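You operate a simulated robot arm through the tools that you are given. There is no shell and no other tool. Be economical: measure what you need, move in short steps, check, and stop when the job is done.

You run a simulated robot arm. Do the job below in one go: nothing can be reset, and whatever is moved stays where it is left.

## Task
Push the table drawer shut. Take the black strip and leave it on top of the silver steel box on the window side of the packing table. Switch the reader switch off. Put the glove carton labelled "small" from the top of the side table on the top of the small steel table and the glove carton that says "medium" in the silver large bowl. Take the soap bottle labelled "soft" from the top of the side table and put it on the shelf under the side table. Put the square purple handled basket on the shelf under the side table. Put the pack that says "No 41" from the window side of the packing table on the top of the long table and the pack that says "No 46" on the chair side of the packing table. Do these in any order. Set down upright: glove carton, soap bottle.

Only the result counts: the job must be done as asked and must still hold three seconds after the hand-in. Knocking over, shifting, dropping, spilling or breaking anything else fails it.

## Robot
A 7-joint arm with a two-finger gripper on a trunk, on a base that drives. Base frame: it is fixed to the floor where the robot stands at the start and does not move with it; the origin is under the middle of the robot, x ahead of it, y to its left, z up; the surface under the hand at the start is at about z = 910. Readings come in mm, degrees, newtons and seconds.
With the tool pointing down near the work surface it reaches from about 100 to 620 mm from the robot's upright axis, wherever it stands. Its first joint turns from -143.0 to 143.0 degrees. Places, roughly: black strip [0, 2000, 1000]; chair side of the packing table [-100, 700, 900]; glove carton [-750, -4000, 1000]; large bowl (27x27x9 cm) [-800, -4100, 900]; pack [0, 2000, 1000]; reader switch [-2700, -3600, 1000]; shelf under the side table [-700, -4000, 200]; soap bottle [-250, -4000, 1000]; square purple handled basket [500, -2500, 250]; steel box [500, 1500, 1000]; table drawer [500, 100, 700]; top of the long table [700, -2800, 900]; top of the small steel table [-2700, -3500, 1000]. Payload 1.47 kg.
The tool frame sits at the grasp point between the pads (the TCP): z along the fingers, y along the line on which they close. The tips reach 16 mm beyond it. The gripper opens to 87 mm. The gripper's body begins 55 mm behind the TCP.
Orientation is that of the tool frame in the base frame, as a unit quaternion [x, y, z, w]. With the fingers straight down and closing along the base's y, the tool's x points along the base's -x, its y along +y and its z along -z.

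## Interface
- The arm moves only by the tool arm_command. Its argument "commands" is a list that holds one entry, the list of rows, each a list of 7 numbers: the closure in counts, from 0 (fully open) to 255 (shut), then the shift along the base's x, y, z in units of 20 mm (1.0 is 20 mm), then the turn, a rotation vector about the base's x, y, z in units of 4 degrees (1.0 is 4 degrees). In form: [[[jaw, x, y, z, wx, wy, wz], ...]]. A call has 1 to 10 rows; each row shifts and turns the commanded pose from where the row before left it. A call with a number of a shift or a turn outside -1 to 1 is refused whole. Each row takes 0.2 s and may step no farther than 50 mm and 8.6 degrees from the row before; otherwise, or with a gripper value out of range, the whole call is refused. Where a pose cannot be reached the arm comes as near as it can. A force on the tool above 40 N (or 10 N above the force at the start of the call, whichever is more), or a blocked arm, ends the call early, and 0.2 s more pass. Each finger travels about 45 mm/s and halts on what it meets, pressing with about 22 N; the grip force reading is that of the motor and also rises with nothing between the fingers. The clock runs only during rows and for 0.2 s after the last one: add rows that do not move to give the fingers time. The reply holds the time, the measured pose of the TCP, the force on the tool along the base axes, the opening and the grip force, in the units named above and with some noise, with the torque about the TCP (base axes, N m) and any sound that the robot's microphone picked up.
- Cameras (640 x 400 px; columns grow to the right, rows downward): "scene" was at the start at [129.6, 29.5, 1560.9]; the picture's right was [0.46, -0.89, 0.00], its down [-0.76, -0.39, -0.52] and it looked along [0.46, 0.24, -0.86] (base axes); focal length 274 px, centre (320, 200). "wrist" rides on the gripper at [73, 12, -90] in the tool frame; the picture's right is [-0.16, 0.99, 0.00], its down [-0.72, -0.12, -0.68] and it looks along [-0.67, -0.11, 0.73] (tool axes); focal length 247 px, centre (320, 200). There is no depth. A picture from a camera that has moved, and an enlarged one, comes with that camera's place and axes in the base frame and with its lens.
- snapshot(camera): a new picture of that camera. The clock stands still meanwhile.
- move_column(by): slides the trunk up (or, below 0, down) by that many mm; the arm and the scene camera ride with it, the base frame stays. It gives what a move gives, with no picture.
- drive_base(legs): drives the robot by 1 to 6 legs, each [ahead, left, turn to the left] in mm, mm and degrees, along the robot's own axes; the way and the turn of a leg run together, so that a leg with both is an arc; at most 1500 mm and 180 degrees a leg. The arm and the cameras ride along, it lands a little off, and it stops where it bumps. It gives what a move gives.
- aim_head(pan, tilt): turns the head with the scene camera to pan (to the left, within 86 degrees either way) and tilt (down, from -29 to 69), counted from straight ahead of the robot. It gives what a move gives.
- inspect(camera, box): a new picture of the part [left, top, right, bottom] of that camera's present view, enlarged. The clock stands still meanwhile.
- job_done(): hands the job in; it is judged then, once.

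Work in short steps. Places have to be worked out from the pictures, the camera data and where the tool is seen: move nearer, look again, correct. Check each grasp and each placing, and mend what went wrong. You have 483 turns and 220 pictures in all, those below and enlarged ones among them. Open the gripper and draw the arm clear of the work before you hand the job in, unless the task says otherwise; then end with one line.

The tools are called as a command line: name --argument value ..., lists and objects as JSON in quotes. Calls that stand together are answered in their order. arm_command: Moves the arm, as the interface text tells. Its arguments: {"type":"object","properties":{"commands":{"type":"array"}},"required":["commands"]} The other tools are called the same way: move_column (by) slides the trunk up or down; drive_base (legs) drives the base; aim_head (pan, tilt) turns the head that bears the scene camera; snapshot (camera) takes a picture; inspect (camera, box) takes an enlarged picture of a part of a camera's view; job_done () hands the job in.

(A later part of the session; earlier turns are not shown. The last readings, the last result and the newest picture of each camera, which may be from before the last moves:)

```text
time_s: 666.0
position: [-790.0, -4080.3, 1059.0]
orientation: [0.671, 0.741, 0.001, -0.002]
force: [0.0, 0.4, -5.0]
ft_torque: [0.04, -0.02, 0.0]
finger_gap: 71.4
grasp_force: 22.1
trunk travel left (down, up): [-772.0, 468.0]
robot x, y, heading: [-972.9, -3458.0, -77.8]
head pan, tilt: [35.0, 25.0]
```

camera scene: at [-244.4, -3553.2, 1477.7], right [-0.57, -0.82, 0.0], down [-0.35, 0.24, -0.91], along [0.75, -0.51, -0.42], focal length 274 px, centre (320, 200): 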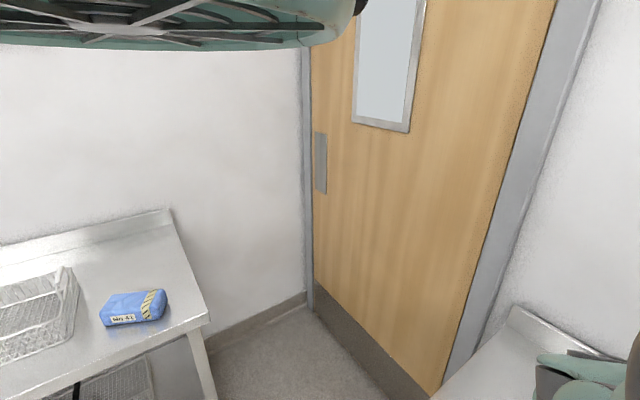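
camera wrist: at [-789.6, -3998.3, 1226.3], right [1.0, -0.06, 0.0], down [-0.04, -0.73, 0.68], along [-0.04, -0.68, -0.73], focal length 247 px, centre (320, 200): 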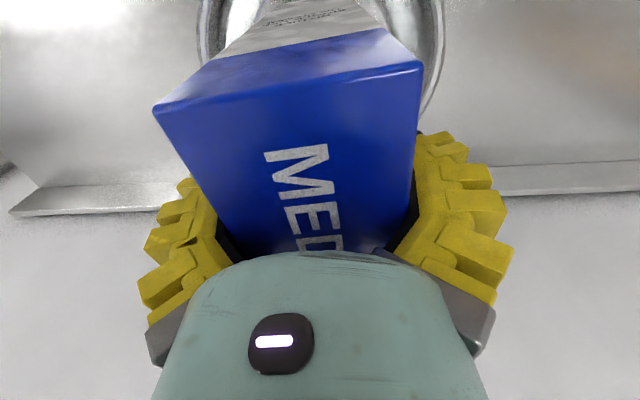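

move_column --by -4

move_column --by -3

move_column --by -2

```text
time_s: 666.5
position: [-790.2, -4080.1, 1055.4]
orientation: [0.671, 0.742, -0.001, -0.002]
force: [0.0, -0.2, -5.7]
ft_torque: [0.05, 0.02, 0.0]
finger_gap: 71.5
grasp_force: 22.4
trunk travel left (down, up): [-768.0, 472.0]
robot x, y, heading: [-969.4, -3459.3, -77.8]
head pan, tilt: [35.0, 25.0]
```

```text
time_s: 667.1
position: [-789.1, -4080.2, 1052.5]
orientation: [0.671, 0.741, -0.001, -0.001]
force: [0.4, 0.2, -4.6]
ft_torque: [0.01, -0.01, -0.04]
finger_gap: 71.5
grasp_force: 22.4
trunk travel left (down, up): [-765.0, 475.0]
robot x, y, heading: [-969.1, -3458.1, -77.7]
head pan, tilt: [35.0, 25.0]
```

```text
time_s: 667.6
position: [-790.7, -4080.5, 1049.4]
orientation: [0.671, 0.741, 0.0, 0.0]
force: [-0.4, 0.6, -0.8]
ft_torque: [-0.2, -0.12, -0.06]
finger_gap: 72.1
grasp_force: 21.9
trunk travel left (down, up): [-763.0, 477.0]
robot x, y, heading: [-965.0, -3458.3, -77.9]
head pan, tilt: [35.0, 25.0]
```

Touching (load dropped to −0.8 N). One more mm and I open gently.

move_column --by -1

arm_command --commands '[[[220, 0, 0, 0, 0, 0, 0], [180, 0, 0, 0, 0, 0, 0], [120, 0, 0, 0, 0, 0, 0], [60, 0, 0, 0, 0, 0, 0], [0, 0, 0, 0, 0, 0, 0], [0, 0, 0, 0, 0, 0, 0], [0, 0, 0, 0, 0, 0, 0]]]'

move_column --by 120

snapshot --camera "wrist"

```text
time_s: 668.1
position: [-789.8, -4081.7, 1050.6]
orientation: [0.671, 0.741, -0.001, -0.001]
force: [-3.1, 5.8, 12.9]
ft_torque: [0.29, 0.0, 0.03]
finger_gap: 71.1
grasp_force: 22.2
trunk travel left (down, up): [-762.0, 478.0]
robot x, y, heading: [-969.0, -3459.8, -77.7]
head pan, tilt: [35.0, 25.0]
```

```text
time_s: 669.7
position: [-791.2, -4081.0, 1050.4]
orientation: [0.672, 0.74, 0.0, 0.0]
force: [-0.5, -1.3, 2.7]
ft_torque: [0.05, -0.05, 0.06]
finger_gap: 87.9
grasp_force: 4.8
trunk travel left (down, up): [-762.0, 478.0]
robot x, y, heading: [-970.5, -3456.7, -77.4]
head pan, tilt: [35.0, 25.0]
```

```text
time_s: 671.2
position: [-790.7, -4080.7, 1169.6]
orientation: [0.671, 0.742, 0.0, -0.001]
force: [0.0, -0.1, 0.0]
ft_torque: [-0.01, 0.04, 0.02]
finger_gap: 87.1
grasp_force: 0.1
trunk travel left (down, up): [-882.0, 358.0]
robot x, y, heading: [-969.8, -3455.9, -77.7]
head pan, tilt: [35.0, 25.0]
```

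```text
61 pictures are left
camera wrist: at [-785.8, -4006.9, 1259.4], right [1.0, -0.06, 0.0], down [-0.04, -0.73, 0.68], along [-0.04, -0.68, -0.73], focal length 247 px, centre (320, 200)
```

wrist: 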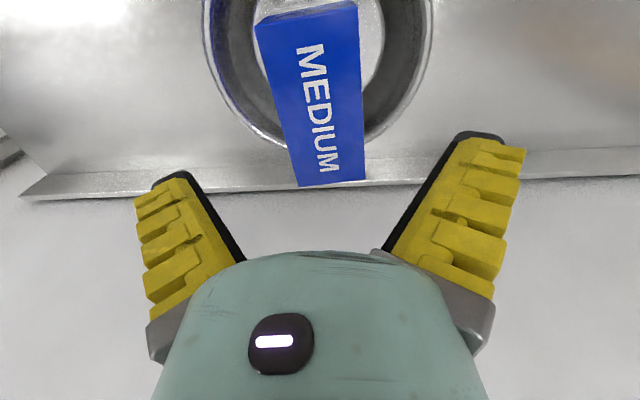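

MEDIUM stands in the bowl. I raise and back off to check it from the front.

move_column --by 45

drive_base --legs '[[-330, 0, 0]]'

snapshot --camera "wrist"

```text
time_s: 672.1
position: [-790.5, -4079.8, 1214.5]
orientation: [0.671, 0.741, 0.001, -0.001]
force: [-0.2, -0.7, 0.0]
ft_torque: [-0.01, 0.02, 0.03]
finger_gap: 86.9
grasp_force: 0.1
trunk travel left (down, up): [-927.0, 313.0]
robot x, y, heading: [-968.1, -3460.2, -77.6]
head pan, tilt: [35.0, 25.0]
```

```text
time_s: 674.3
position: [-861.3, -3757.4, 1213.5]
orientation: [0.671, 0.741, 0.0, -0.001]
force: [0.4, 0.0, -0.1]
ft_torque: [-0.01, 0.05, 0.05]
finger_gap: 87.1
grasp_force: 0.0
trunk travel left (down, up): [-927.0, 313.0]
robot x, y, heading: [-1042.1, -3133.2, -77.7]
head pan, tilt: [35.0, 25.0]
```

```text
60 pictures are left
camera wrist: at [-856.2, -3684.0, 1304.5], right [1.0, -0.06, 0.0], down [-0.04, -0.73, 0.68], along [-0.04, -0.68, -0.73], focal length 247 px, centre (320, 200)
```

wrist: 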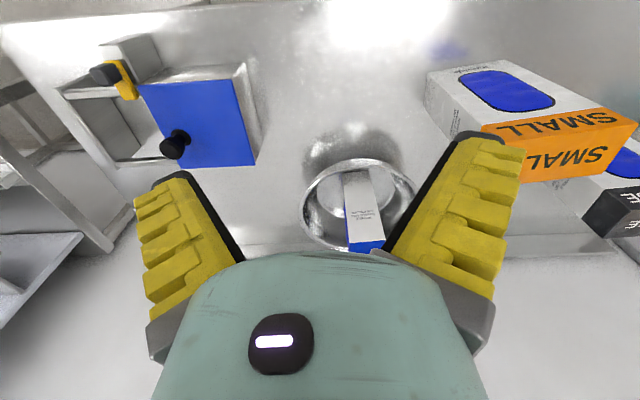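

MEDIUM is upright in the bowl. Now SMALL: I face −y, turn the hand to close along y (its thin side), and move above it.

drive_base --legs '[[0, 0, -12.3], [0, 385, 0]]'

arm_command --commands '[[[0, 0, 0, 0, 0, 0, -1], [0, 0, 0, 0, 0, 0, -1], [0, 0, 0, 0, 0, 0, -1], [0, 0, 0, 0, 0, 0, -1], [0, 0, 0, 0, 0, 0, -1], [0, 0, 0, 0, 0, 0, -1], [0, 0, 0, 0, 0, 0, -1], [0, 0, 0, 0, 0, 0, -1], [0, 0, 0, 0, 0, 0, -1], [0, 0, 0, 0, 0, 0, -1]]]'

arm_command --commands '[[[0, 0, 0, 0, 0, 0, -1], [0, 0, 0, 0, 0, 0, -1], [0, 0, 0, 0, 0, 0, -1], [0, 0, 0, 0, 0, 0, -1], [0, 0, 0, 0, 0, 0, -1], [0, 0, 0, 0, 0, 0, -1], [0, 0, 0, 0, 0, 0, -1], [0, 0, 0, 0, 0, 0, -1], [0, 0, 0, 0, 0, 0, -1], [0, 0, 0, 0, 0, 0, -1]]]'

snapshot --camera "wrist"

```text
time_s: 677.5
position: [-612.0, -3780.0, 1215.3]
orientation: [0.746, 0.666, 0.0, -0.001]
force: [0.5, -0.8, 0.4]
ft_torque: [-0.01, -0.03, -0.03]
finger_gap: 87.0
grasp_force: 0.1
trunk travel left (down, up): [-927.0, 313.0]
robot x, y, heading: [-660.3, -3136.8, -89.6]
head pan, tilt: [35.0, 25.0]
```

```text
time_s: 679.7
position: [-611.5, -3781.5, 1214.5]
orientation: [0.929, 0.371, 0.001, -0.001]
force: [0.3, 0.6, 0.0]
ft_torque: [-0.02, 0.05, 0.0]
finger_gap: 87.1
grasp_force: 0.1
trunk travel left (down, up): [-927.0, 313.0]
robot x, y, heading: [-657.2, -3137.3, -89.7]
head pan, tilt: [35.0, 25.0]
```

```text
time_s: 681.9
position: [-611.8, -3780.5, 1214.5]
orientation: [1.0, 0.031, 0.001, -0.001]
force: [-0.2, 0.2, -0.4]
ft_torque: [0.0, 0.0, -0.01]
finger_gap: 87.2
grasp_force: 0.1
trunk travel left (down, up): [-927.0, 313.0]
robot x, y, heading: [-658.1, -3133.5, -89.9]
head pan, tilt: [35.0, 25.0]
```

```text
59 pictures are left
camera wrist: at [-539.4, -3788.0, 1304.4], right [-0.1, -1.0, 0.0], down [-0.73, 0.07, 0.68], along [-0.68, 0.07, -0.73], focal length 247 px, centre (320, 200)
```

wrist: 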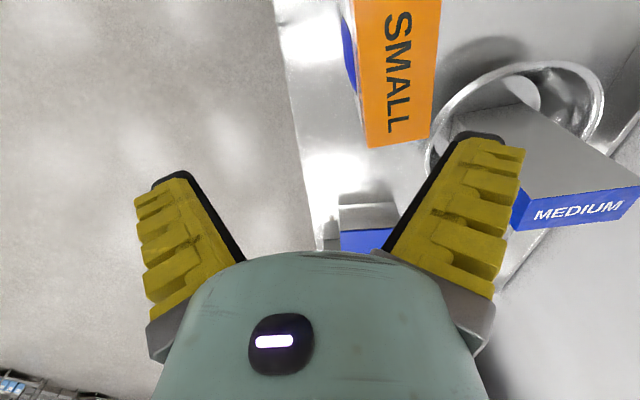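

SMALL's top: centre ≈(−613,−3848), ~60 mm thick, yaw ≈6°. I adjust, move 67 mm ahead and lower.

arm_command --commands '[[[0, 0, 0, 0, 0, 0, 0.6]]]'

drive_base --legs '[[67, 0, 0]]'

move_column --by -80

snapshot --camera "wrist"

```text
time_s: 682.3
position: [-612.5, -3778.8, 1214.5]
orientation: [0.999, 0.051, 0.0, -0.001]
force: [0.2, 0.5, -0.6]
ft_torque: [-0.01, -0.03, -0.01]
finger_gap: 87.3
grasp_force: 0.0
trunk travel left (down, up): [-927.0, 313.0]
robot x, y, heading: [-658.3, -3137.2, -89.7]
head pan, tilt: [35.0, 25.0]
```

```text
time_s: 683.3
position: [-612.6, -3847.4, 1214.7]
orientation: [0.999, 0.052, 0.001, -0.001]
force: [0.7, -0.2, -0.4]
ft_torque: [-0.03, 0.0, 0.01]
finger_gap: 87.1
grasp_force: 0.1
trunk travel left (down, up): [-927.0, 313.0]
robot x, y, heading: [-657.1, -3205.6, -90.1]
head pan, tilt: [35.0, 25.0]
```

```text
time_s: 684.4
position: [-612.6, -3845.5, 1134.5]
orientation: [0.999, 0.052, 0.0, -0.001]
force: [0.4, -0.4, -0.5]
ft_torque: [0.03, -0.01, 0.01]
finger_gap: 87.1
grasp_force: 0.1
trunk travel left (down, up): [-847.0, 393.0]
robot x, y, heading: [-658.2, -3201.3, -89.7]
head pan, tilt: [35.0, 25.0]
```

```text
58 pictures are left
camera wrist: at [-539.4, -3851.5, 1224.6], right [-0.06, -1.0, 0.0], down [-0.73, 0.04, 0.68], along [-0.68, 0.04, -0.73], focal length 247 px, centre (320, 200)
```

wrist: 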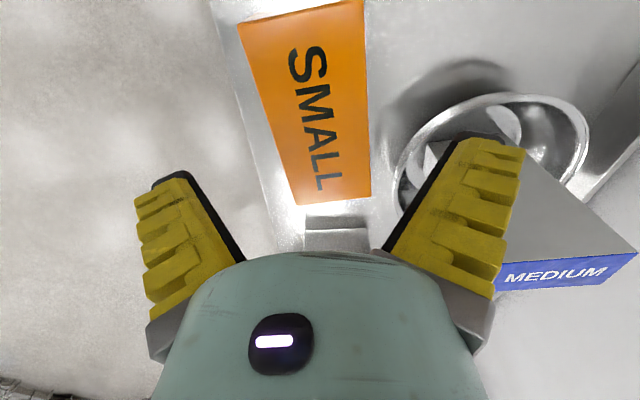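

Centred. I lower 88 mm and close.

move_column --by -88

arm_command --commands '[[[60, 0, 0, 0, 0, 0, 0], [120, 0, 0, 0, 0, 0, 0], [180, 0, 0, 0, 0, 0, 0], [255, 0, 0, 0, 0, 0, 0], [255, 0, 0, 0, 0, 0, 0], [255, 0, 0, 0, 0, 0, 0], [255, 0, 0, 0, 0, 0, 0], [255, 0, 0, 0, 0, 0, 0]]]'

move_column --by 20

snapshot --camera "wrist"

```text
time_s: 685.7
position: [-612.5, -3846.9, 1046.4]
orientation: [0.999, 0.051, 0.001, -0.001]
force: [-0.4, 0.5, 0.4]
ft_torque: [0.01, -0.01, 0.03]
finger_gap: 87.6
grasp_force: 0.1
trunk travel left (down, up): [-759.0, 481.0]
robot x, y, heading: [-656.7, -3201.6, -90.1]
head pan, tilt: [35.0, 25.0]
```

```text
time_s: 687.5
position: [-612.4, -3846.1, 1045.3]
orientation: [0.999, 0.052, 0.0, -0.001]
force: [-0.5, -0.5, 0.0]
ft_torque: [-0.01, -0.02, 0.01]
finger_gap: 72.0
grasp_force: 22.2
trunk travel left (down, up): [-759.0, 481.0]
robot x, y, heading: [-657.4, -3201.8, -89.7]
head pan, tilt: [35.0, 25.0]
```

```text
time_s: 688.1
position: [-611.8, -3846.3, 1067.0]
orientation: [0.999, 0.051, 0.001, -0.002]
force: [-0.5, 0.6, -4.4]
ft_torque: [0.03, -0.02, -0.02]
finger_gap: 71.8
grasp_force: 22.3
trunk travel left (down, up): [-779.0, 461.0]
robot x, y, heading: [-653.4, -3198.1, -89.8]
head pan, tilt: [35.0, 25.0]
```

```text
57 pictures are left
camera wrist: at [-539.2, -3850.7, 1155.8], right [-0.06, -1.0, 0.0], down [-0.73, 0.04, 0.68], along [-0.68, 0.04, -0.73], focal length 247 px, centre (320, 200)
```

wrist: 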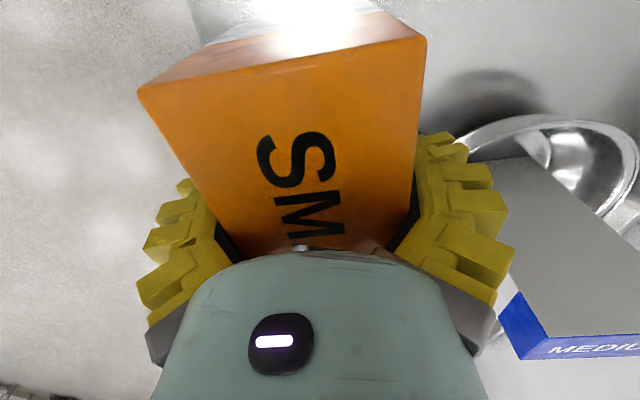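

SMALL held (4.4 N). I lift it, back off and drive toward the small steel table.

move_column --by 200

drive_base --legs '[[-550, 0, 0], [0, -1250, 0]]'

snapshot --camera "wrist"

```text
time_s: 690.3
position: [-612.7, -3847.0, 1265.7]
orientation: [0.999, 0.052, 0.001, -0.002]
force: [0.4, -0.3, -5.0]
ft_torque: [0.02, -0.01, -0.01]
finger_gap: 71.3
grasp_force: 21.9
trunk travel left (down, up): [-979.0, 261.0]
robot x, y, heading: [-655.1, -3204.1, -89.7]
head pan, tilt: [35.0, 25.0]
```

```text
time_s: 699.4
position: [-1857.3, -3302.4, 1265.6]
orientation: [0.999, 0.054, 0.001, -0.002]
force: [-0.2, 0.1, -4.9]
ft_torque: [0.0, -0.01, -0.03]
finger_gap: 71.5
grasp_force: 21.9
trunk travel left (down, up): [-979.0, 261.0]
robot x, y, heading: [-1903.8, -2659.3, -89.6]
head pan, tilt: [35.0, 25.0]
```

```text
56 pictures are left
camera wrist: at [-1784.6, -3306.4, 1356.0], right [-0.05, -1.0, 0.0], down [-0.73, 0.03, 0.68], along [-0.68, 0.04, -0.73], focal length 247 px, centre (320, 200)
```

wrist: 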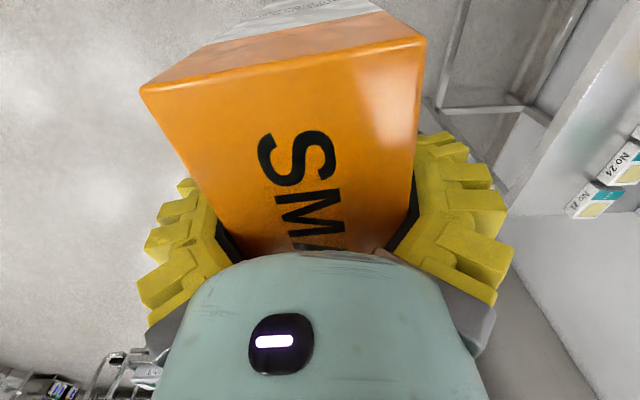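

I bring the head to the right side to see the small table.

aim_head --pan 60 --tilt -29

aim_head --pan -80 --tilt -29

aim_head --pan -55 --tilt 30

snapshot --camera "scene"

```text
time_s: 700.6
position: [-1858.1, -3301.7, 1265.1]
orientation: [0.998, 0.055, 0.001, -0.001]
force: [-0.5, -0.7, -5.9]
ft_torque: [0.01, 0.0, -0.03]
finger_gap: 71.6
grasp_force: 21.9
trunk travel left (down, up): [-979.0, 261.0]
robot x, y, heading: [-1907.2, -2655.5, -89.2]
head pan, tilt: [60.0, -28.6]
```

```text
time_s: 702.8
position: [-1858.1, -3301.0, 1266.7]
orientation: [0.999, 0.053, 0.0, -0.002]
force: [-0.5, -0.1, -5.4]
ft_torque: [-0.04, -0.02, 0.03]
finger_gap: 71.4
grasp_force: 22.2
trunk travel left (down, up): [-979.0, 261.0]
robot x, y, heading: [-1910.1, -2655.9, -89.5]
head pan, tilt: [-80.0, -28.6]
```

```text
time_s: 704.1
position: [-1858.5, -3302.3, 1266.4]
orientation: [0.999, 0.054, 0.0, -0.002]
force: [0.0, -0.8, -4.8]
ft_torque: [-0.03, -0.02, 0.01]
finger_gap: 71.5
grasp_force: 22.1
trunk travel left (down, up): [-979.0, 261.0]
robot x, y, heading: [-1905.8, -2660.2, -89.5]
head pan, tilt: [-55.0, 30.0]
```

```text
55 pictures are left
camera scene: at [-1981.2, -2781.2, 1666.7], right [-0.57, 0.82, 0.0], down [0.4, 0.28, -0.87], along [-0.72, -0.49, -0.49], focal length 274 px, centre (320, 200)
```

scene: 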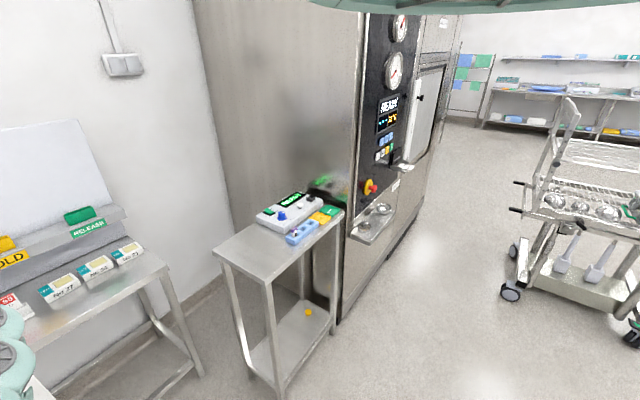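

The small steel table: top z≈855, x −3115…−2510, y −3730…−3385, the reader at its far end. I zoom on the reader.

inspect --camera "scene" --box '[205, 170, 365, 290]'

```text
3.33 times, centred on (285, 230) of scene
camera zoom: at [-1981.2, -2781.2, 1666.7], right [-0.57, 0.82, 0.0], down [0.4, 0.28, -0.87], along [-0.72, -0.49, -0.49], focal length 912 px, centre (437, 100)
```

zoom: 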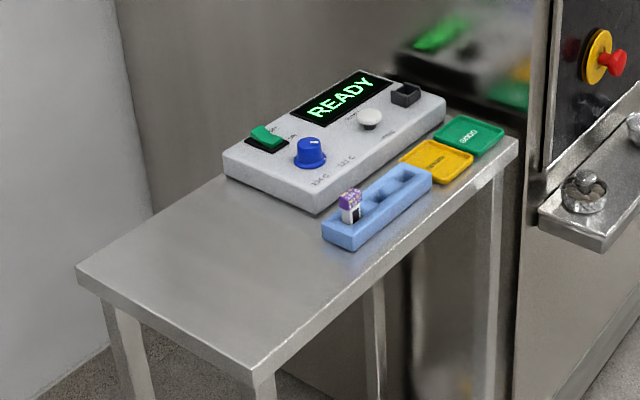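

Reader: green rocker switch at about (−2840,−3688). Free area for the carton: x −2740…−2515. I drive to put SMALL at about (−2630,−3555).

drive_base --legs '[[0, -772, -0.4], [250, 0, 0]]'

snapshot --camera "wrist"

snapshot --camera "scene"

```text
time_s: 709.7
position: [-2638.9, -3557.2, 1265.8]
orientation: [0.999, 0.049, 0.001, -0.002]
force: [0.5, -0.6, -5.2]
ft_torque: [0.01, 0.01, 0.01]
finger_gap: 71.7
grasp_force: 21.6
trunk travel left (down, up): [-979.0, 261.0]
robot x, y, heading: [-2680.5, -2911.9, -90.2]
head pan, tilt: [-55.0, 30.0]
```

```text
53 pictures are left
camera wrist: at [-2565.4, -3562.4, 1355.9], right [-0.06, -1.0, 0.0], down [-0.73, 0.04, 0.68], along [-0.68, 0.04, -0.73], focal length 247 px, centre (320, 200)
```

wrist: 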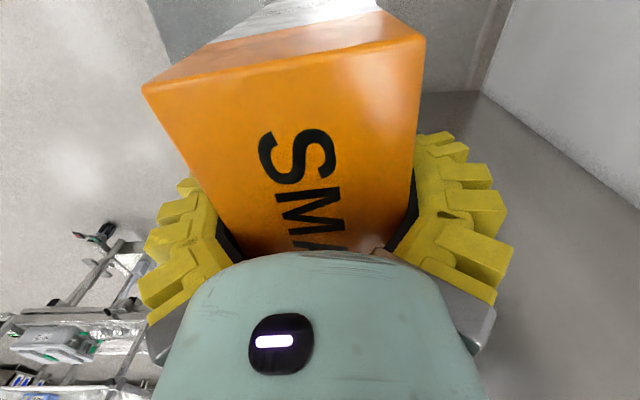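

```text
52 pictures are left
camera scene: at [-2757.1, -3035.4, 1666.2], right [-0.56, 0.83, 0.0], down [0.41, 0.28, -0.87], along [-0.72, -0.49, -0.49], focal length 274 px, centre (320, 200)
```

scene: 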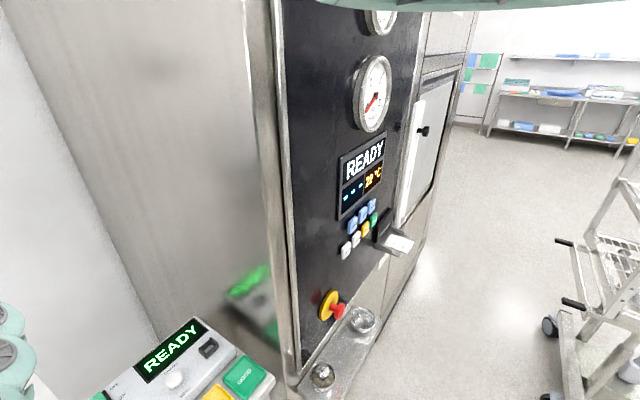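

Re-triangulating with both head views, the small table's top is actually at z≈975 (x −2960…−2430, y −3590…−3304) and the free area is around (−2540,−3450). I raise a bit and move there.

move_column --by 50

drive_base --legs '[[-107, 99, 0]]'

snapshot --camera "scene"

snapshot --camera "wrist"

```text
time_s: 710.6
position: [-2638.8, -3556.6, 1315.5]
orientation: [0.999, 0.05, 0.0, -0.002]
force: [0.3, -0.1, -5.2]
ft_torque: [-0.04, -0.03, -0.01]
finger_gap: 71.6
grasp_force: 22.5
trunk travel left (down, up): [-1029.0, 211.0]
robot x, y, heading: [-2681.5, -2912.2, -89.9]
head pan, tilt: [-55.0, 30.0]
```

```text
time_s: 712.0
position: [-2540.3, -3449.9, 1316.8]
orientation: [0.999, 0.05, 0.0, -0.001]
force: [0.3, 0.0, -4.2]
ft_torque: [0.01, 0.03, -0.01]
finger_gap: 71.5
grasp_force: 21.7
trunk travel left (down, up): [-1029.0, 211.0]
robot x, y, heading: [-2583.3, -2807.2, -90.1]
head pan, tilt: [-55.0, 30.0]
```

```text
51 pictures are left
camera scene: at [-2658.9, -2929.0, 1716.2], right [-0.56, 0.83, 0.0], down [0.41, 0.28, -0.87], along [-0.72, -0.48, -0.5], focal length 274 px, centre (320, 200)
```

scene: 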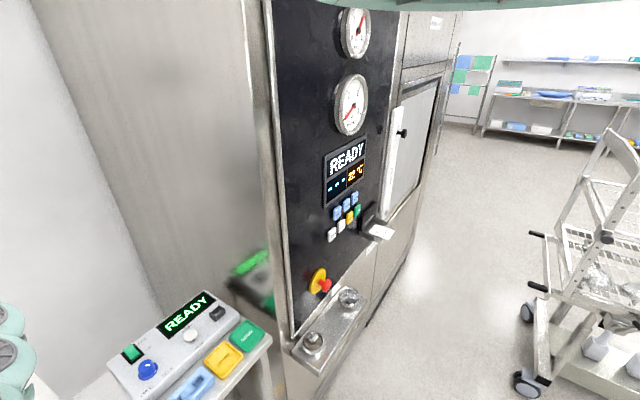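

```text
50 pictures are left
camera wrist: at [-2467.5, -3456.2, 1405.9], right [-0.06, -1.0, 0.0], down [-0.73, 0.04, 0.68], along [-0.68, 0.04, -0.73], focal length 247 px, centre (320, 200)
```

wrist: 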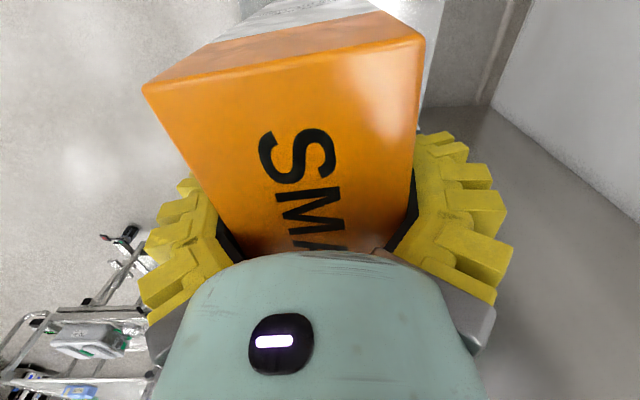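

Consistent. I lower the carton: first 100 mm, then step by step to contact (expected near TCP z≈1185).

move_column --by -95

snapshot --camera "wrist"

```text
time_s: 713.3
position: [-2540.8, -3451.4, 1221.9]
orientation: [0.999, 0.05, 0.001, -0.001]
force: [0.7, -0.1, -5.2]
ft_torque: [-0.02, 0.03, -0.03]
finger_gap: 71.4
grasp_force: 22.4
trunk travel left (down, up): [-934.0, 306.0]
robot x, y, heading: [-2587.4, -2808.1, -90.2]
head pan, tilt: [-55.0, 30.0]
```

```text
49 pictures are left
camera wrist: at [-2467.5, -3456.2, 1311.0], right [-0.06, -1.0, 0.0], down [-0.73, 0.04, 0.68], along [-0.68, 0.04, -0.73], focal length 247 px, centre (320, 200)
```

wrist: 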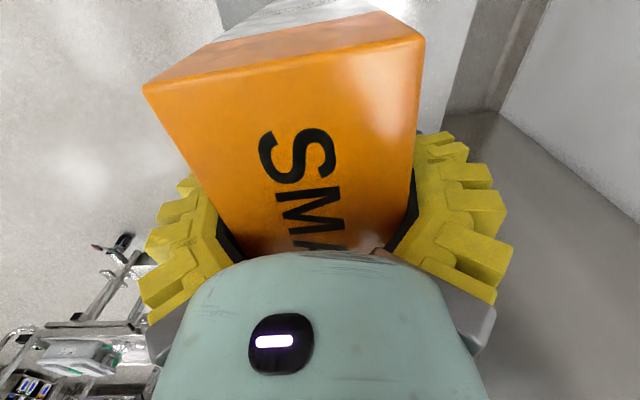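

move_column --by -20

move_column --by -6

move_column --by -5

move_column --by -5

```text
time_s: 713.9
position: [-2541.0, -3451.6, 1201.1]
orientation: [0.999, 0.05, 0.001, -0.001]
force: [-0.2, -0.6, -4.6]
ft_torque: [-0.01, 0.01, -0.01]
finger_gap: 71.9
grasp_force: 21.4
trunk travel left (down, up): [-914.0, 326.0]
robot x, y, heading: [-2584.6, -2805.6, -90.1]
head pan, tilt: [-55.0, 30.0]
```

```text
time_s: 714.5
position: [-2541.0, -3450.3, 1194.8]
orientation: [0.999, 0.05, 0.001, -0.001]
force: [0.1, -0.5, -5.3]
ft_torque: [0.0, -0.01, 0.01]
finger_gap: 71.8
grasp_force: 22.0
trunk travel left (down, up): [-908.0, 332.0]
robot x, y, heading: [-2583.4, -2803.8, -90.2]
head pan, tilt: [-55.0, 30.0]
```

```text
time_s: 715.0
position: [-2541.1, -3451.6, 1190.0]
orientation: [0.999, 0.05, 0.001, -0.003]
force: [0.6, 0.4, -4.6]
ft_torque: [-0.01, -0.01, -0.02]
finger_gap: 71.7
grasp_force: 22.1
trunk travel left (down, up): [-903.0, 337.0]
robot x, y, heading: [-2584.9, -2806.4, -90.1]
head pan, tilt: [-55.0, 30.0]
```

```text
time_s: 715.6
position: [-2540.4, -3450.2, 1184.6]
orientation: [0.999, 0.05, 0.0, -0.002]
force: [0.1, 0.0, -6.1]
ft_torque: [0.0, -0.01, -0.01]
finger_gap: 71.7
grasp_force: 22.0
trunk travel left (down, up): [-898.0, 342.0]
robot x, y, heading: [-2585.7, -2805.1, -90.0]
head pan, tilt: [-55.0, 30.0]
```

move_column --by -5

move_column --by -5

move_column --by -5

move_column --by -5

```text
time_s: 716.1
position: [-2541.0, -3450.3, 1179.6]
orientation: [0.999, 0.05, 0.001, -0.002]
force: [-0.4, -0.5, -4.0]
ft_torque: [-0.02, -0.01, -0.01]
finger_gap: 71.9
grasp_force: 21.9
trunk travel left (down, up): [-893.0, 347.0]
robot x, y, heading: [-2583.1, -2809.6, -90.2]
head pan, tilt: [-55.0, 30.0]
```

```text
time_s: 716.6
position: [-2539.7, -3451.6, 1174.6]
orientation: [0.999, 0.049, 0.0, -0.002]
force: [0.5, 1.2, -5.7]
ft_torque: [0.02, -0.01, -0.01]
finger_gap: 71.7
grasp_force: 21.5
trunk travel left (down, up): [-888.0, 352.0]
robot x, y, heading: [-2580.0, -2809.5, -89.8]
head pan, tilt: [-55.0, 30.0]
```

```text
time_s: 717.2
position: [-2540.7, -3451.6, 1169.9]
orientation: [0.999, 0.049, 0.001, -0.002]
force: [-0.5, 0.1, -5.1]
ft_torque: [-0.01, 0.0, -0.02]
finger_gap: 71.7
grasp_force: 22.0
trunk travel left (down, up): [-883.0, 357.0]
robot x, y, heading: [-2581.9, -2806.9, -89.9]
head pan, tilt: [-55.0, 30.0]
```

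```text
time_s: 717.7
position: [-2540.5, -3451.4, 1165.1]
orientation: [0.999, 0.049, 0.001, -0.002]
force: [-0.2, 0.0, -5.6]
ft_torque: [0.01, 0.0, -0.01]
finger_gap: 71.6
grasp_force: 21.6
trunk travel left (down, up): [-878.0, 362.0]
robot x, y, heading: [-2581.9, -2807.8, -90.3]
head pan, tilt: [-55.0, 30.0]
```

move_column --by -6

move_column --by -6

move_column --by -6

snapshot --camera "wrist"

```text
time_s: 718.3
position: [-2541.2, -3451.7, 1159.2]
orientation: [0.999, 0.049, 0.0, -0.002]
force: [0.2, 0.3, -5.2]
ft_torque: [-0.01, -0.01, 0.01]
finger_gap: 71.7
grasp_force: 21.9
trunk travel left (down, up): [-872.0, 368.0]
robot x, y, heading: [-2586.6, -2807.6, -90.3]
head pan, tilt: [-55.0, 30.0]
```

```text
time_s: 718.8
position: [-2540.4, -3453.6, 1156.0]
orientation: [0.999, 0.05, 0.001, 0.0]
force: [1.0, 8.1, 25.9]
ft_torque: [0.56, 0.48, -0.15]
finger_gap: 70.4
grasp_force: 22.6
trunk travel left (down, up): [-866.0, 374.0]
robot x, y, heading: [-2585.7, -2805.2, -90.4]
head pan, tilt: [-55.0, 30.0]
```

```text
time_s: 719.3
position: [-2541.0, -3455.3, 1154.7]
orientation: [0.999, 0.051, 0.002, 0.004]
force: [-1.5, 6.1, 25.1]
ft_torque: [0.38, 0.31, -0.04]
finger_gap: 69.9
grasp_force: 22.3
trunk travel left (down, up): [-862.0, 378.0]
robot x, y, heading: [-2582.9, -2805.7, -90.0]
head pan, tilt: [-55.0, 30.0]
stopped: the force on the tool passed its limit at 52 N (the readings are from after the stop); the commanded pose is now the measured one
```

```text
48 pictures are left
camera wrist: at [-2467.2, -3458.7, 1244.0], right [-0.06, -1.0, 0.01], down [-0.73, 0.05, 0.68], along [-0.68, 0.03, -0.74], focal length 247 px, centre (320, 200)
```

wrist: 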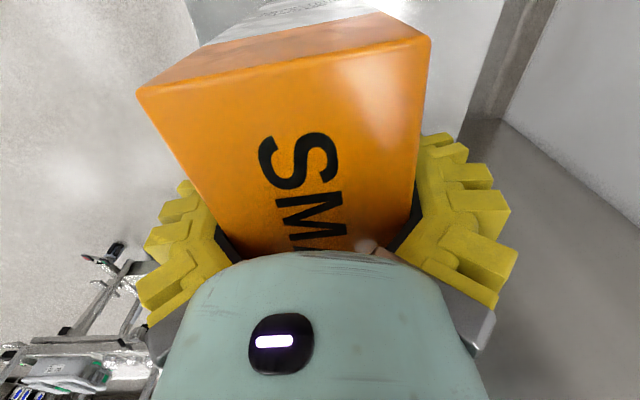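

Contact (table top ≈947). I relieve 4 mm and release gently.

move_column --by 4

arm_command --commands '[[[220, 0, 0, 0, 0, 0, 0], [180, 0, 0, 0, 0, 0, 0], [120, 0, 0, 0, 0, 0, 0], [60, 0, 0, 0, 0, 0, 0], [0, 0, 0, 0, 0, 0, 0], [0, 0, 0, 0, 0, 0, 0], [0, 0, 0, 0, 0, 0, 0]]]'

move_column --by 130

snapshot --camera "wrist"

```text
time_s: 719.8
position: [-2540.9, -3451.5, 1153.9]
orientation: [0.999, 0.049, 0.001, 0.0]
force: [-0.1, -1.3, -4.2]
ft_torque: [-0.12, -0.02, 0.02]
finger_gap: 70.9
grasp_force: 21.7
trunk travel left (down, up): [-866.0, 374.0]
robot x, y, heading: [-2586.2, -2808.0, -90.1]
head pan, tilt: [-55.0, 30.0]
```

```text
time_s: 721.4
position: [-2540.9, -3452.7, 1154.6]
orientation: [0.999, 0.05, 0.0, 0.001]
force: [-0.7, 2.0, 5.7]
ft_torque: [0.0, -0.01, 0.0]
finger_gap: 88.0
grasp_force: 2.8
trunk travel left (down, up): [-866.0, 374.0]
robot x, y, heading: [-2581.6, -2807.7, -90.1]
head pan, tilt: [-55.0, 30.0]
```

```text
time_s: 723.0
position: [-2540.1, -3452.6, 1285.2]
orientation: [0.999, 0.049, 0.001, 0.001]
force: [0.3, 0.0, -0.1]
ft_torque: [-0.03, 0.02, -0.01]
finger_gap: 87.1
grasp_force: 0.1
trunk travel left (down, up): [-996.0, 244.0]
robot x, y, heading: [-2584.1, -2811.7, -89.8]
head pan, tilt: [-55.0, 30.0]
```

```text
47 pictures are left
camera wrist: at [-2467.3, -3456.9, 1375.2], right [-0.06, -1.0, 0.0], down [-0.73, 0.04, 0.68], along [-0.68, 0.04, -0.73], focal length 247 px, centre (320, 200)
```

wrist: 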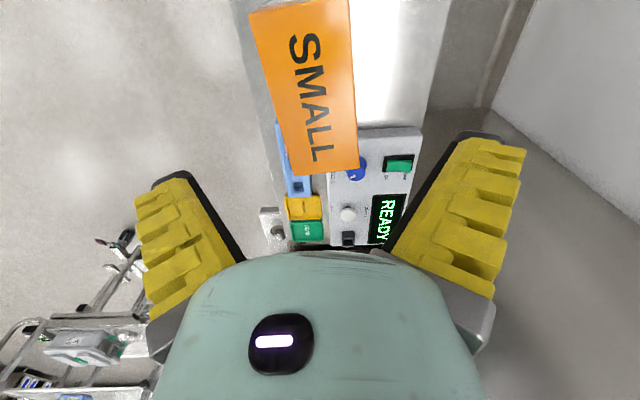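

SMALL stands upright on the small table. Now the reader switch (green rocker): I zoom in.

inspect --camera "wrist" --box '[340, 120, 440, 220]'

```text
4.00 times, centred on (390, 170) of wrist
camera zoom: at [-2467.3, -3456.9, 1375.2], right [-0.06, -1.0, 0.0], down [-0.73, 0.04, 0.68], along [-0.68, 0.04, -0.73], focal length 988 px, centre (40, 320)
```

zoom: 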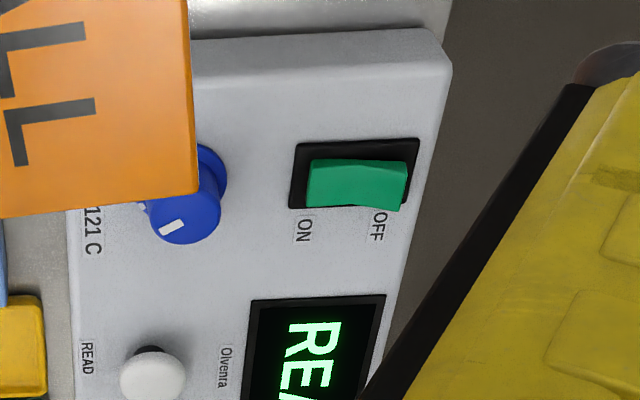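

ON is the side towards the robot (+y), OFF the far end (−y), which stands up now; I must press the OFF end. To keep the elbow away from the machine and the forearm off the carton I approach at heading −106°.

drive_base --legs '[[0, 0, -16], [144, 28, 0]]'

arm_command --commands '[[[128, 0, 0, 0, 0, 0, 1], [255, 0, 0, 0, 0, 0, 1], [255, 0, 0, 0, 0, 0, 0.6], [255, 0, 0, 0, 0, 0, 0], [255, 0, 0, 0, 0, 0, 0]]]'

snapshot --camera "wrist"

```text
time_s: 725.2
position: [-2732.3, -3584.7, 1286.2]
orientation: [0.996, -0.091, 0.001, 0.001]
force: [-1.1, -0.5, -0.2]
ft_torque: [0.02, 0.0, -0.01]
finger_gap: 87.0
grasp_force: 0.1
trunk travel left (down, up): [-996.0, 244.0]
robot x, y, heading: [-2593.9, -2951.6, -106.2]
head pan, tilt: [-55.0, 30.0]
```

```text
time_s: 726.5
position: [-2733.6, -3583.1, 1286.1]
orientation: [1.0, 0.001, 0.001, 0.001]
force: [-0.3, -0.3, 0.7]
ft_torque: [-0.01, -0.04, 0.03]
finger_gap: 0.0
grasp_force: 11.1
trunk travel left (down, up): [-996.0, 244.0]
robot x, y, heading: [-2595.0, -2949.4, -106.0]
head pan, tilt: [-55.0, 30.0]
```

```text
45 pictures are left
camera wrist: at [-2661.2, -3595.4, 1375.1], right [-0.16, -0.99, 0.0], down [-0.73, 0.12, 0.68], along [-0.67, 0.11, -0.73], focal length 247 px, centre (320, 200)
```

wrist: 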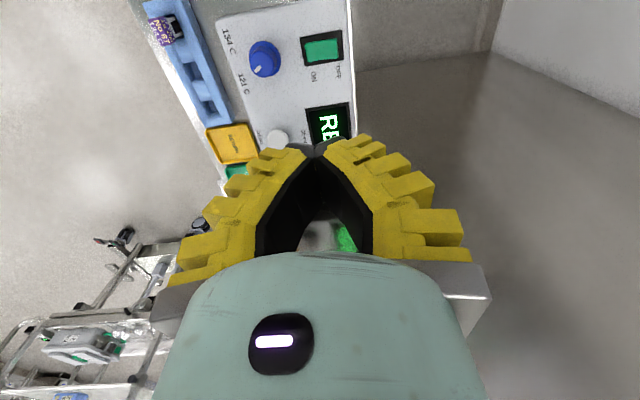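

inspect --camera "wrist" --box '[270, 10, 390, 110]'

move_column --by -120

snapshot --camera "wrist"

```text
4.00 times, centred on (330, 60) of wrist
camera zoom: at [-2661.2, -3595.4, 1375.1], right [-0.16, -0.99, 0.0], down [-0.73, 0.12, 0.68], along [-0.67, 0.11, -0.73], focal length 988 px, centre (280, 760)
```

zoom: 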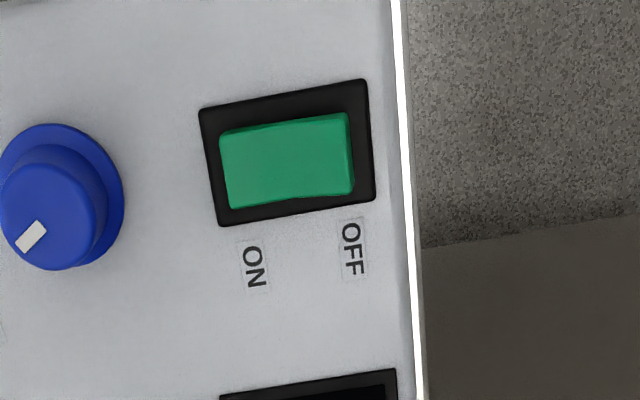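

```text
time_s: 728.0
position: [-2733.0, -3584.1, 1165.9]
orientation: [1.0, 0.0, 0.0, 0.001]
force: [-0.1, -0.3, -1.0]
ft_torque: [-0.03, 0.0, 0.02]
finger_gap: 0.2
grasp_force: 22.2
trunk travel left (down, up): [-876.0, 364.0]
robot x, y, heading: [-2595.2, -2952.7, -106.0]
head pan, tilt: [-55.0, 30.0]
```

```text
43 pictures are left
camera wrist: at [-2661.1, -3595.5, 1255.2], right [-0.16, -0.99, 0.0], down [-0.73, 0.12, 0.68], along [-0.67, 0.11, -0.73], focal length 247 px, centre (320, 200)
```

wrist: 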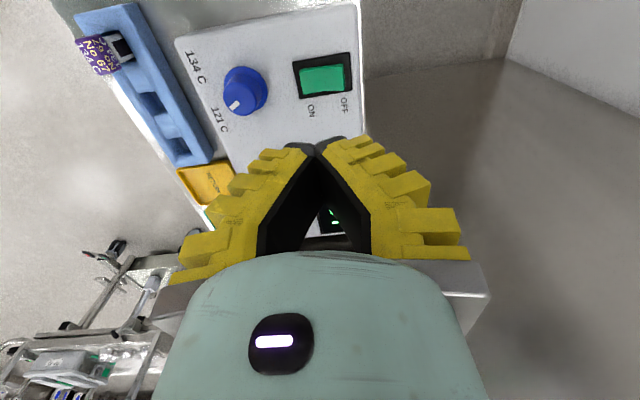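

Rocker centre (−2733,−3586), top z≈1013, spanning y −3566…−3606. I shift the closed tips to y≈−3599 (OFF half) and lower.

arm_command --commands '[[[255, 0, -0.75, 0, 0, 0, 0]]]'

move_column --by -110

snapshot --camera "wrist"

```text
time_s: 728.4
position: [-2733.9, -3599.3, 1165.0]
orientation: [1.0, 0.0, 0.001, 0.0]
force: [0.0, -0.6, 0.0]
ft_torque: [0.02, 0.0, -0.01]
finger_gap: 0.1
grasp_force: 22.1
trunk travel left (down, up): [-876.0, 364.0]
robot x, y, heading: [-2590.8, -2951.9, -106.0]
head pan, tilt: [-55.0, 30.0]
```

```text
time_s: 729.8
position: [-2732.8, -3598.7, 1055.8]
orientation: [1.0, 0.0, 0.0, 0.001]
force: [0.2, 0.1, 0.3]
ft_torque: [-0.02, -0.01, 0.01]
finger_gap: 0.0
grasp_force: 22.2
trunk travel left (down, up): [-766.0, 474.0]
robot x, y, heading: [-2596.2, -2949.6, -105.9]
head pan, tilt: [-55.0, 30.0]
```

```text
42 pictures are left
camera wrist: at [-2661.1, -3610.6, 1145.2], right [-0.16, -0.99, 0.0], down [-0.73, 0.12, 0.68], along [-0.67, 0.11, -0.73], focal length 247 px, centre (320, 200)
```

wrist: 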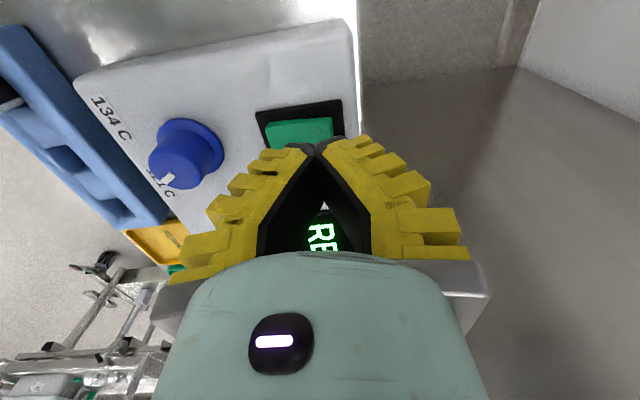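

move_column --by -16

move_column --by -5

move_column --by -3

inspect --camera "wrist" --box '[220, 80, 400, 200]'

```text
time_s: 730.4
position: [-2733.5, -3599.1, 1038.7]
orientation: [1.0, 0.0, 0.0, 0.001]
force: [-0.3, 0.2, 0.2]
ft_torque: [0.02, 0.0, 0.0]
finger_gap: 0.1
grasp_force: 21.7
trunk travel left (down, up): [-750.0, 490.0]
robot x, y, heading: [-2596.1, -2953.6, -106.4]
head pan, tilt: [-55.0, 30.0]
```

```text
time_s: 730.9
position: [-2733.6, -3599.4, 1034.0]
orientation: [1.0, 0.001, 0.001, 0.0]
force: [0.2, -0.2, 0.6]
ft_torque: [-0.03, 0.01, 0.02]
finger_gap: 0.0
grasp_force: 21.8
trunk travel left (down, up): [-745.0, 495.0]
robot x, y, heading: [-2594.9, -2951.3, -106.1]
head pan, tilt: [-55.0, 30.0]
```

```text
time_s: 731.5
position: [-2734.7, -3598.4, 1031.4]
orientation: [1.0, 0.0, 0.002, 0.001]
force: [0.5, 0.2, -0.6]
ft_torque: [0.01, -0.02, -0.01]
finger_gap: 0.1
grasp_force: 21.9
trunk travel left (down, up): [-742.0, 498.0]
robot x, y, heading: [-2598.3, -2952.9, -106.0]
head pan, tilt: [-55.0, 30.0]
```

```text
3.33 times, centred on (310, 140) of wrist
camera zoom: at [-2661.1, -3610.5, 1121.0], right [-0.16, -0.99, 0.0], down [-0.73, 0.12, 0.68], along [-0.67, 0.11, -0.73], focal length 823 px, centre (353, 400)
```

zoom: 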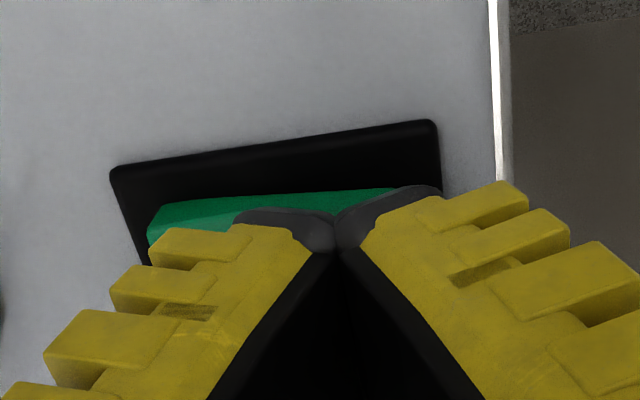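

The tips cover the OFF half but reach near the pivot; I shift 8 mm further to −y and press down in small steps.

arm_command --commands '[[[255, 0, -0.4, 0, 0, 0, 0]]]'

move_column --by -4

move_column --by -3

move_column --by -2

```text
time_s: 731.9
position: [-2733.5, -3607.9, 1030.6]
orientation: [1.0, 0.001, 0.001, 0.002]
force: [1.4, 0.8, -0.5]
ft_torque: [-0.01, -0.01, 0.03]
finger_gap: 0.1
grasp_force: 21.9
trunk travel left (down, up): [-742.0, 498.0]
robot x, y, heading: [-2596.5, -2953.7, -106.2]
head pan, tilt: [-55.0, 30.0]
```

```text
time_s: 732.4
position: [-2733.5, -3607.4, 1026.2]
orientation: [1.0, 0.001, 0.001, 0.001]
force: [-0.7, -0.6, 0.4]
ft_torque: [-0.02, 0.03, 0.0]
finger_gap: 0.0
grasp_force: 22.2
trunk travel left (down, up): [-738.0, 502.0]
robot x, y, heading: [-2598.3, -2948.6, -106.1]
head pan, tilt: [-55.0, 30.0]
```

```text
time_s: 732.9
position: [-2732.2, -3607.2, 1024.4]
orientation: [1.0, 0.0, 0.001, 0.001]
force: [-0.2, 0.4, 0.6]
ft_torque: [-0.02, 0.03, 0.02]
finger_gap: 0.3
grasp_force: 22.6
trunk travel left (down, up): [-735.0, 505.0]
robot x, y, heading: [-2599.8, -2952.0, -106.1]
head pan, tilt: [-55.0, 30.0]
```

```text
time_s: 733.4
position: [-2733.6, -3606.2, 1021.9]
orientation: [1.0, 0.0, 0.0, 0.001]
force: [0.2, -0.2, 0.5]
ft_torque: [-0.03, -0.02, 0.0]
finger_gap: 0.0
grasp_force: 22.5
trunk travel left (down, up): [-733.0, 507.0]
robot x, y, heading: [-2593.4, -2954.0, -105.9]
head pan, tilt: [-55.0, 30.0]
```

move_column --by -3

move_column --by -2

move_column --by -2

inspect --camera "wrist" --box '[220, 80, 400, 200]'

```text
time_s: 734.0
position: [-2732.9, -3606.7, 1018.1]
orientation: [1.0, 0.0, -0.001, 0.001]
force: [0.0, -0.2, 0.4]
ft_torque: [0.0, 0.02, -0.01]
finger_gap: 0.0
grasp_force: 22.0
trunk travel left (down, up): [-730.0, 510.0]
robot x, y, heading: [-2597.6, -2953.0, -106.3]
head pan, tilt: [-55.0, 30.0]
```

```text
time_s: 734.5
position: [-2733.4, -3607.1, 1015.8]
orientation: [1.0, 0.0, 0.0, 0.001]
force: [-0.3, 0.2, -0.2]
ft_torque: [-0.01, -0.01, 0.02]
finger_gap: 0.2
grasp_force: 21.5
trunk travel left (down, up): [-728.0, 512.0]
robot x, y, heading: [-2597.3, -2953.1, -106.2]
head pan, tilt: [-55.0, 30.0]
```

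```text
time_s: 735.0
position: [-2733.7, -3606.5, 1015.8]
orientation: [1.0, -0.001, 0.001, 0.001]
force: [0.4, 2.4, 6.7]
ft_torque: [0.08, 0.0, -0.04]
finger_gap: 0.0
grasp_force: 22.2
trunk travel left (down, up): [-726.0, 514.0]
robot x, y, heading: [-2594.4, -2951.8, -106.0]
head pan, tilt: [-55.0, 30.0]
```

```text
3.33 times, centred on (310, 140) of wrist
camera zoom: at [-2661.2, -3618.9, 1105.6], right [-0.16, -0.99, 0.0], down [-0.73, 0.12, 0.68], along [-0.67, 0.11, -0.73], focal length 823 px, centre (353, 400)
```

zoom: 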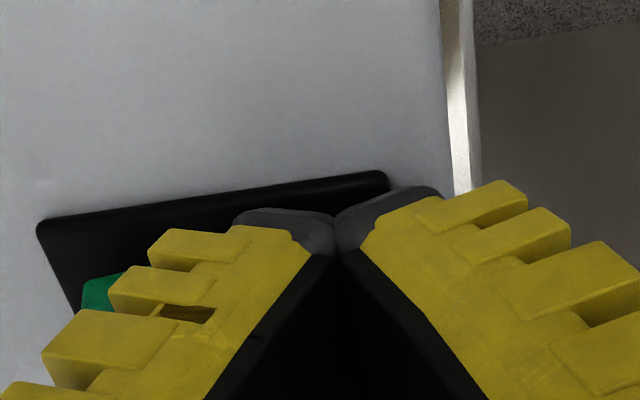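

First contact (6.7 N). I press further, watching the force.

move_column --by -2

move_column --by -2

inspect --camera "wrist" --box '[200, 80, 400, 260]'

```text
time_s: 735.5
position: [-2734.4, -3608.8, 1014.7]
orientation: [1.0, 0.0, 0.0, 0.002]
force: [1.9, 11.5, 23.4]
ft_torque: [0.35, 0.01, 0.02]
finger_gap: 0.0
grasp_force: 21.5
trunk travel left (down, up): [-724.0, 516.0]
robot x, y, heading: [-2597.4, -2952.1, -106.3]
head pan, tilt: [-55.0, 30.0]
```

```text
time_s: 735.9
position: [-2733.6, -3609.4, 1014.7]
orientation: [1.0, 0.0, 0.001, 0.004]
force: [0.5, 2.5, 14.2]
ft_torque: [0.16, 0.0, -0.02]
finger_gap: 0.0
grasp_force: 21.8
trunk travel left (down, up): [-723.0, 517.0]
robot x, y, heading: [-2594.0, -2947.7, -106.1]
head pan, tilt: [-55.0, 30.0]
stopped: the force on the tool passed its limit at 43 N (the readings are from after the stop); the commanded pose is now the measured one
```

```text
2.22 times, centred on (300, 170) of wrist
camera zoom: at [-2661.5, -3619.8, 1104.8], right [-0.16, -0.99, 0.01], down [-0.72, 0.12, 0.68], along [-0.67, 0.1, -0.73], focal length 549 px, centre (364, 267)
```

zoom: 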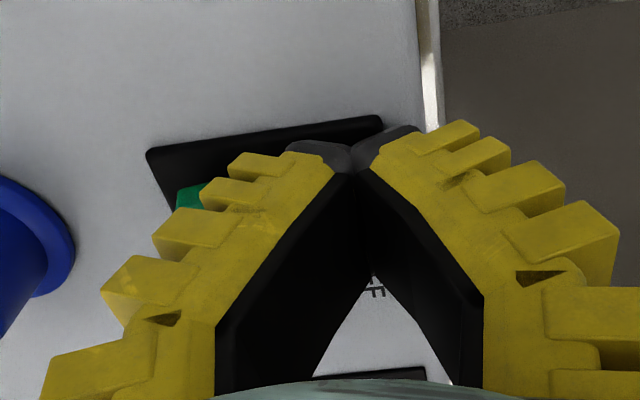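

Hard contact at tip z≈999. I raise 90 mm and check the switch and the display.

move_column --by 120

inspect --camera "wrist" --box '[200, 20, 400, 240]'

```text
time_s: 737.4
position: [-2733.1, -3606.2, 1133.8]
orientation: [1.0, 0.0, 0.001, 0.001]
force: [-0.3, -0.4, -0.9]
ft_torque: [-0.04, 0.0, 0.01]
finger_gap: 0.1
grasp_force: 21.6
trunk travel left (down, up): [-843.0, 397.0]
robot x, y, heading: [-2596.5, -2951.5, -106.1]
head pan, tilt: [-55.0, 30.0]
```

```text
1.82 times, centred on (300, 130) of wrist
camera zoom: at [-2661.3, -3618.4, 1223.0], right [-0.16, -0.99, 0.0], down [-0.73, 0.12, 0.68], along [-0.67, 0.11, -0.73], focal length 449 px, centre (356, 327)
```

zoom: 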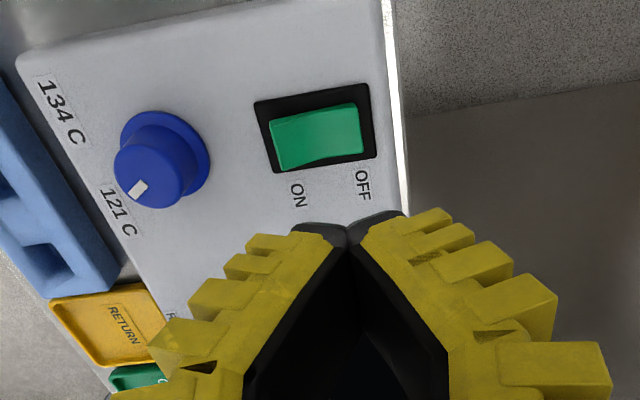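

The rocker looks flipped (ON end raised). I verify on the display with the head camera.

snapshot --camera "scene"

```text
37 pictures are left
camera scene: at [-2701.8, -3048.0, 1529.6], right [-0.31, 0.95, 0.0], down [0.48, 0.15, -0.87], along [-0.82, -0.27, -0.5], focal length 274 px, centre (320, 200)
```

scene: 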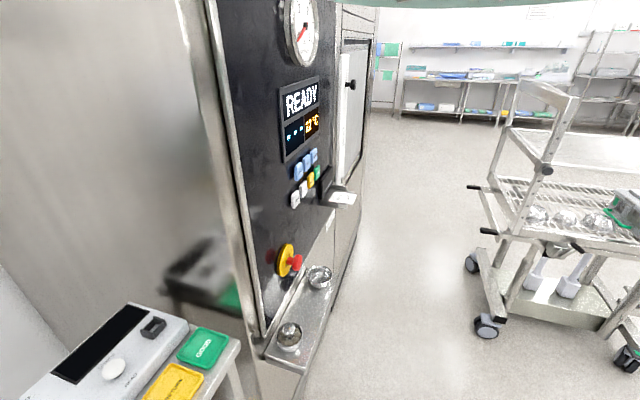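

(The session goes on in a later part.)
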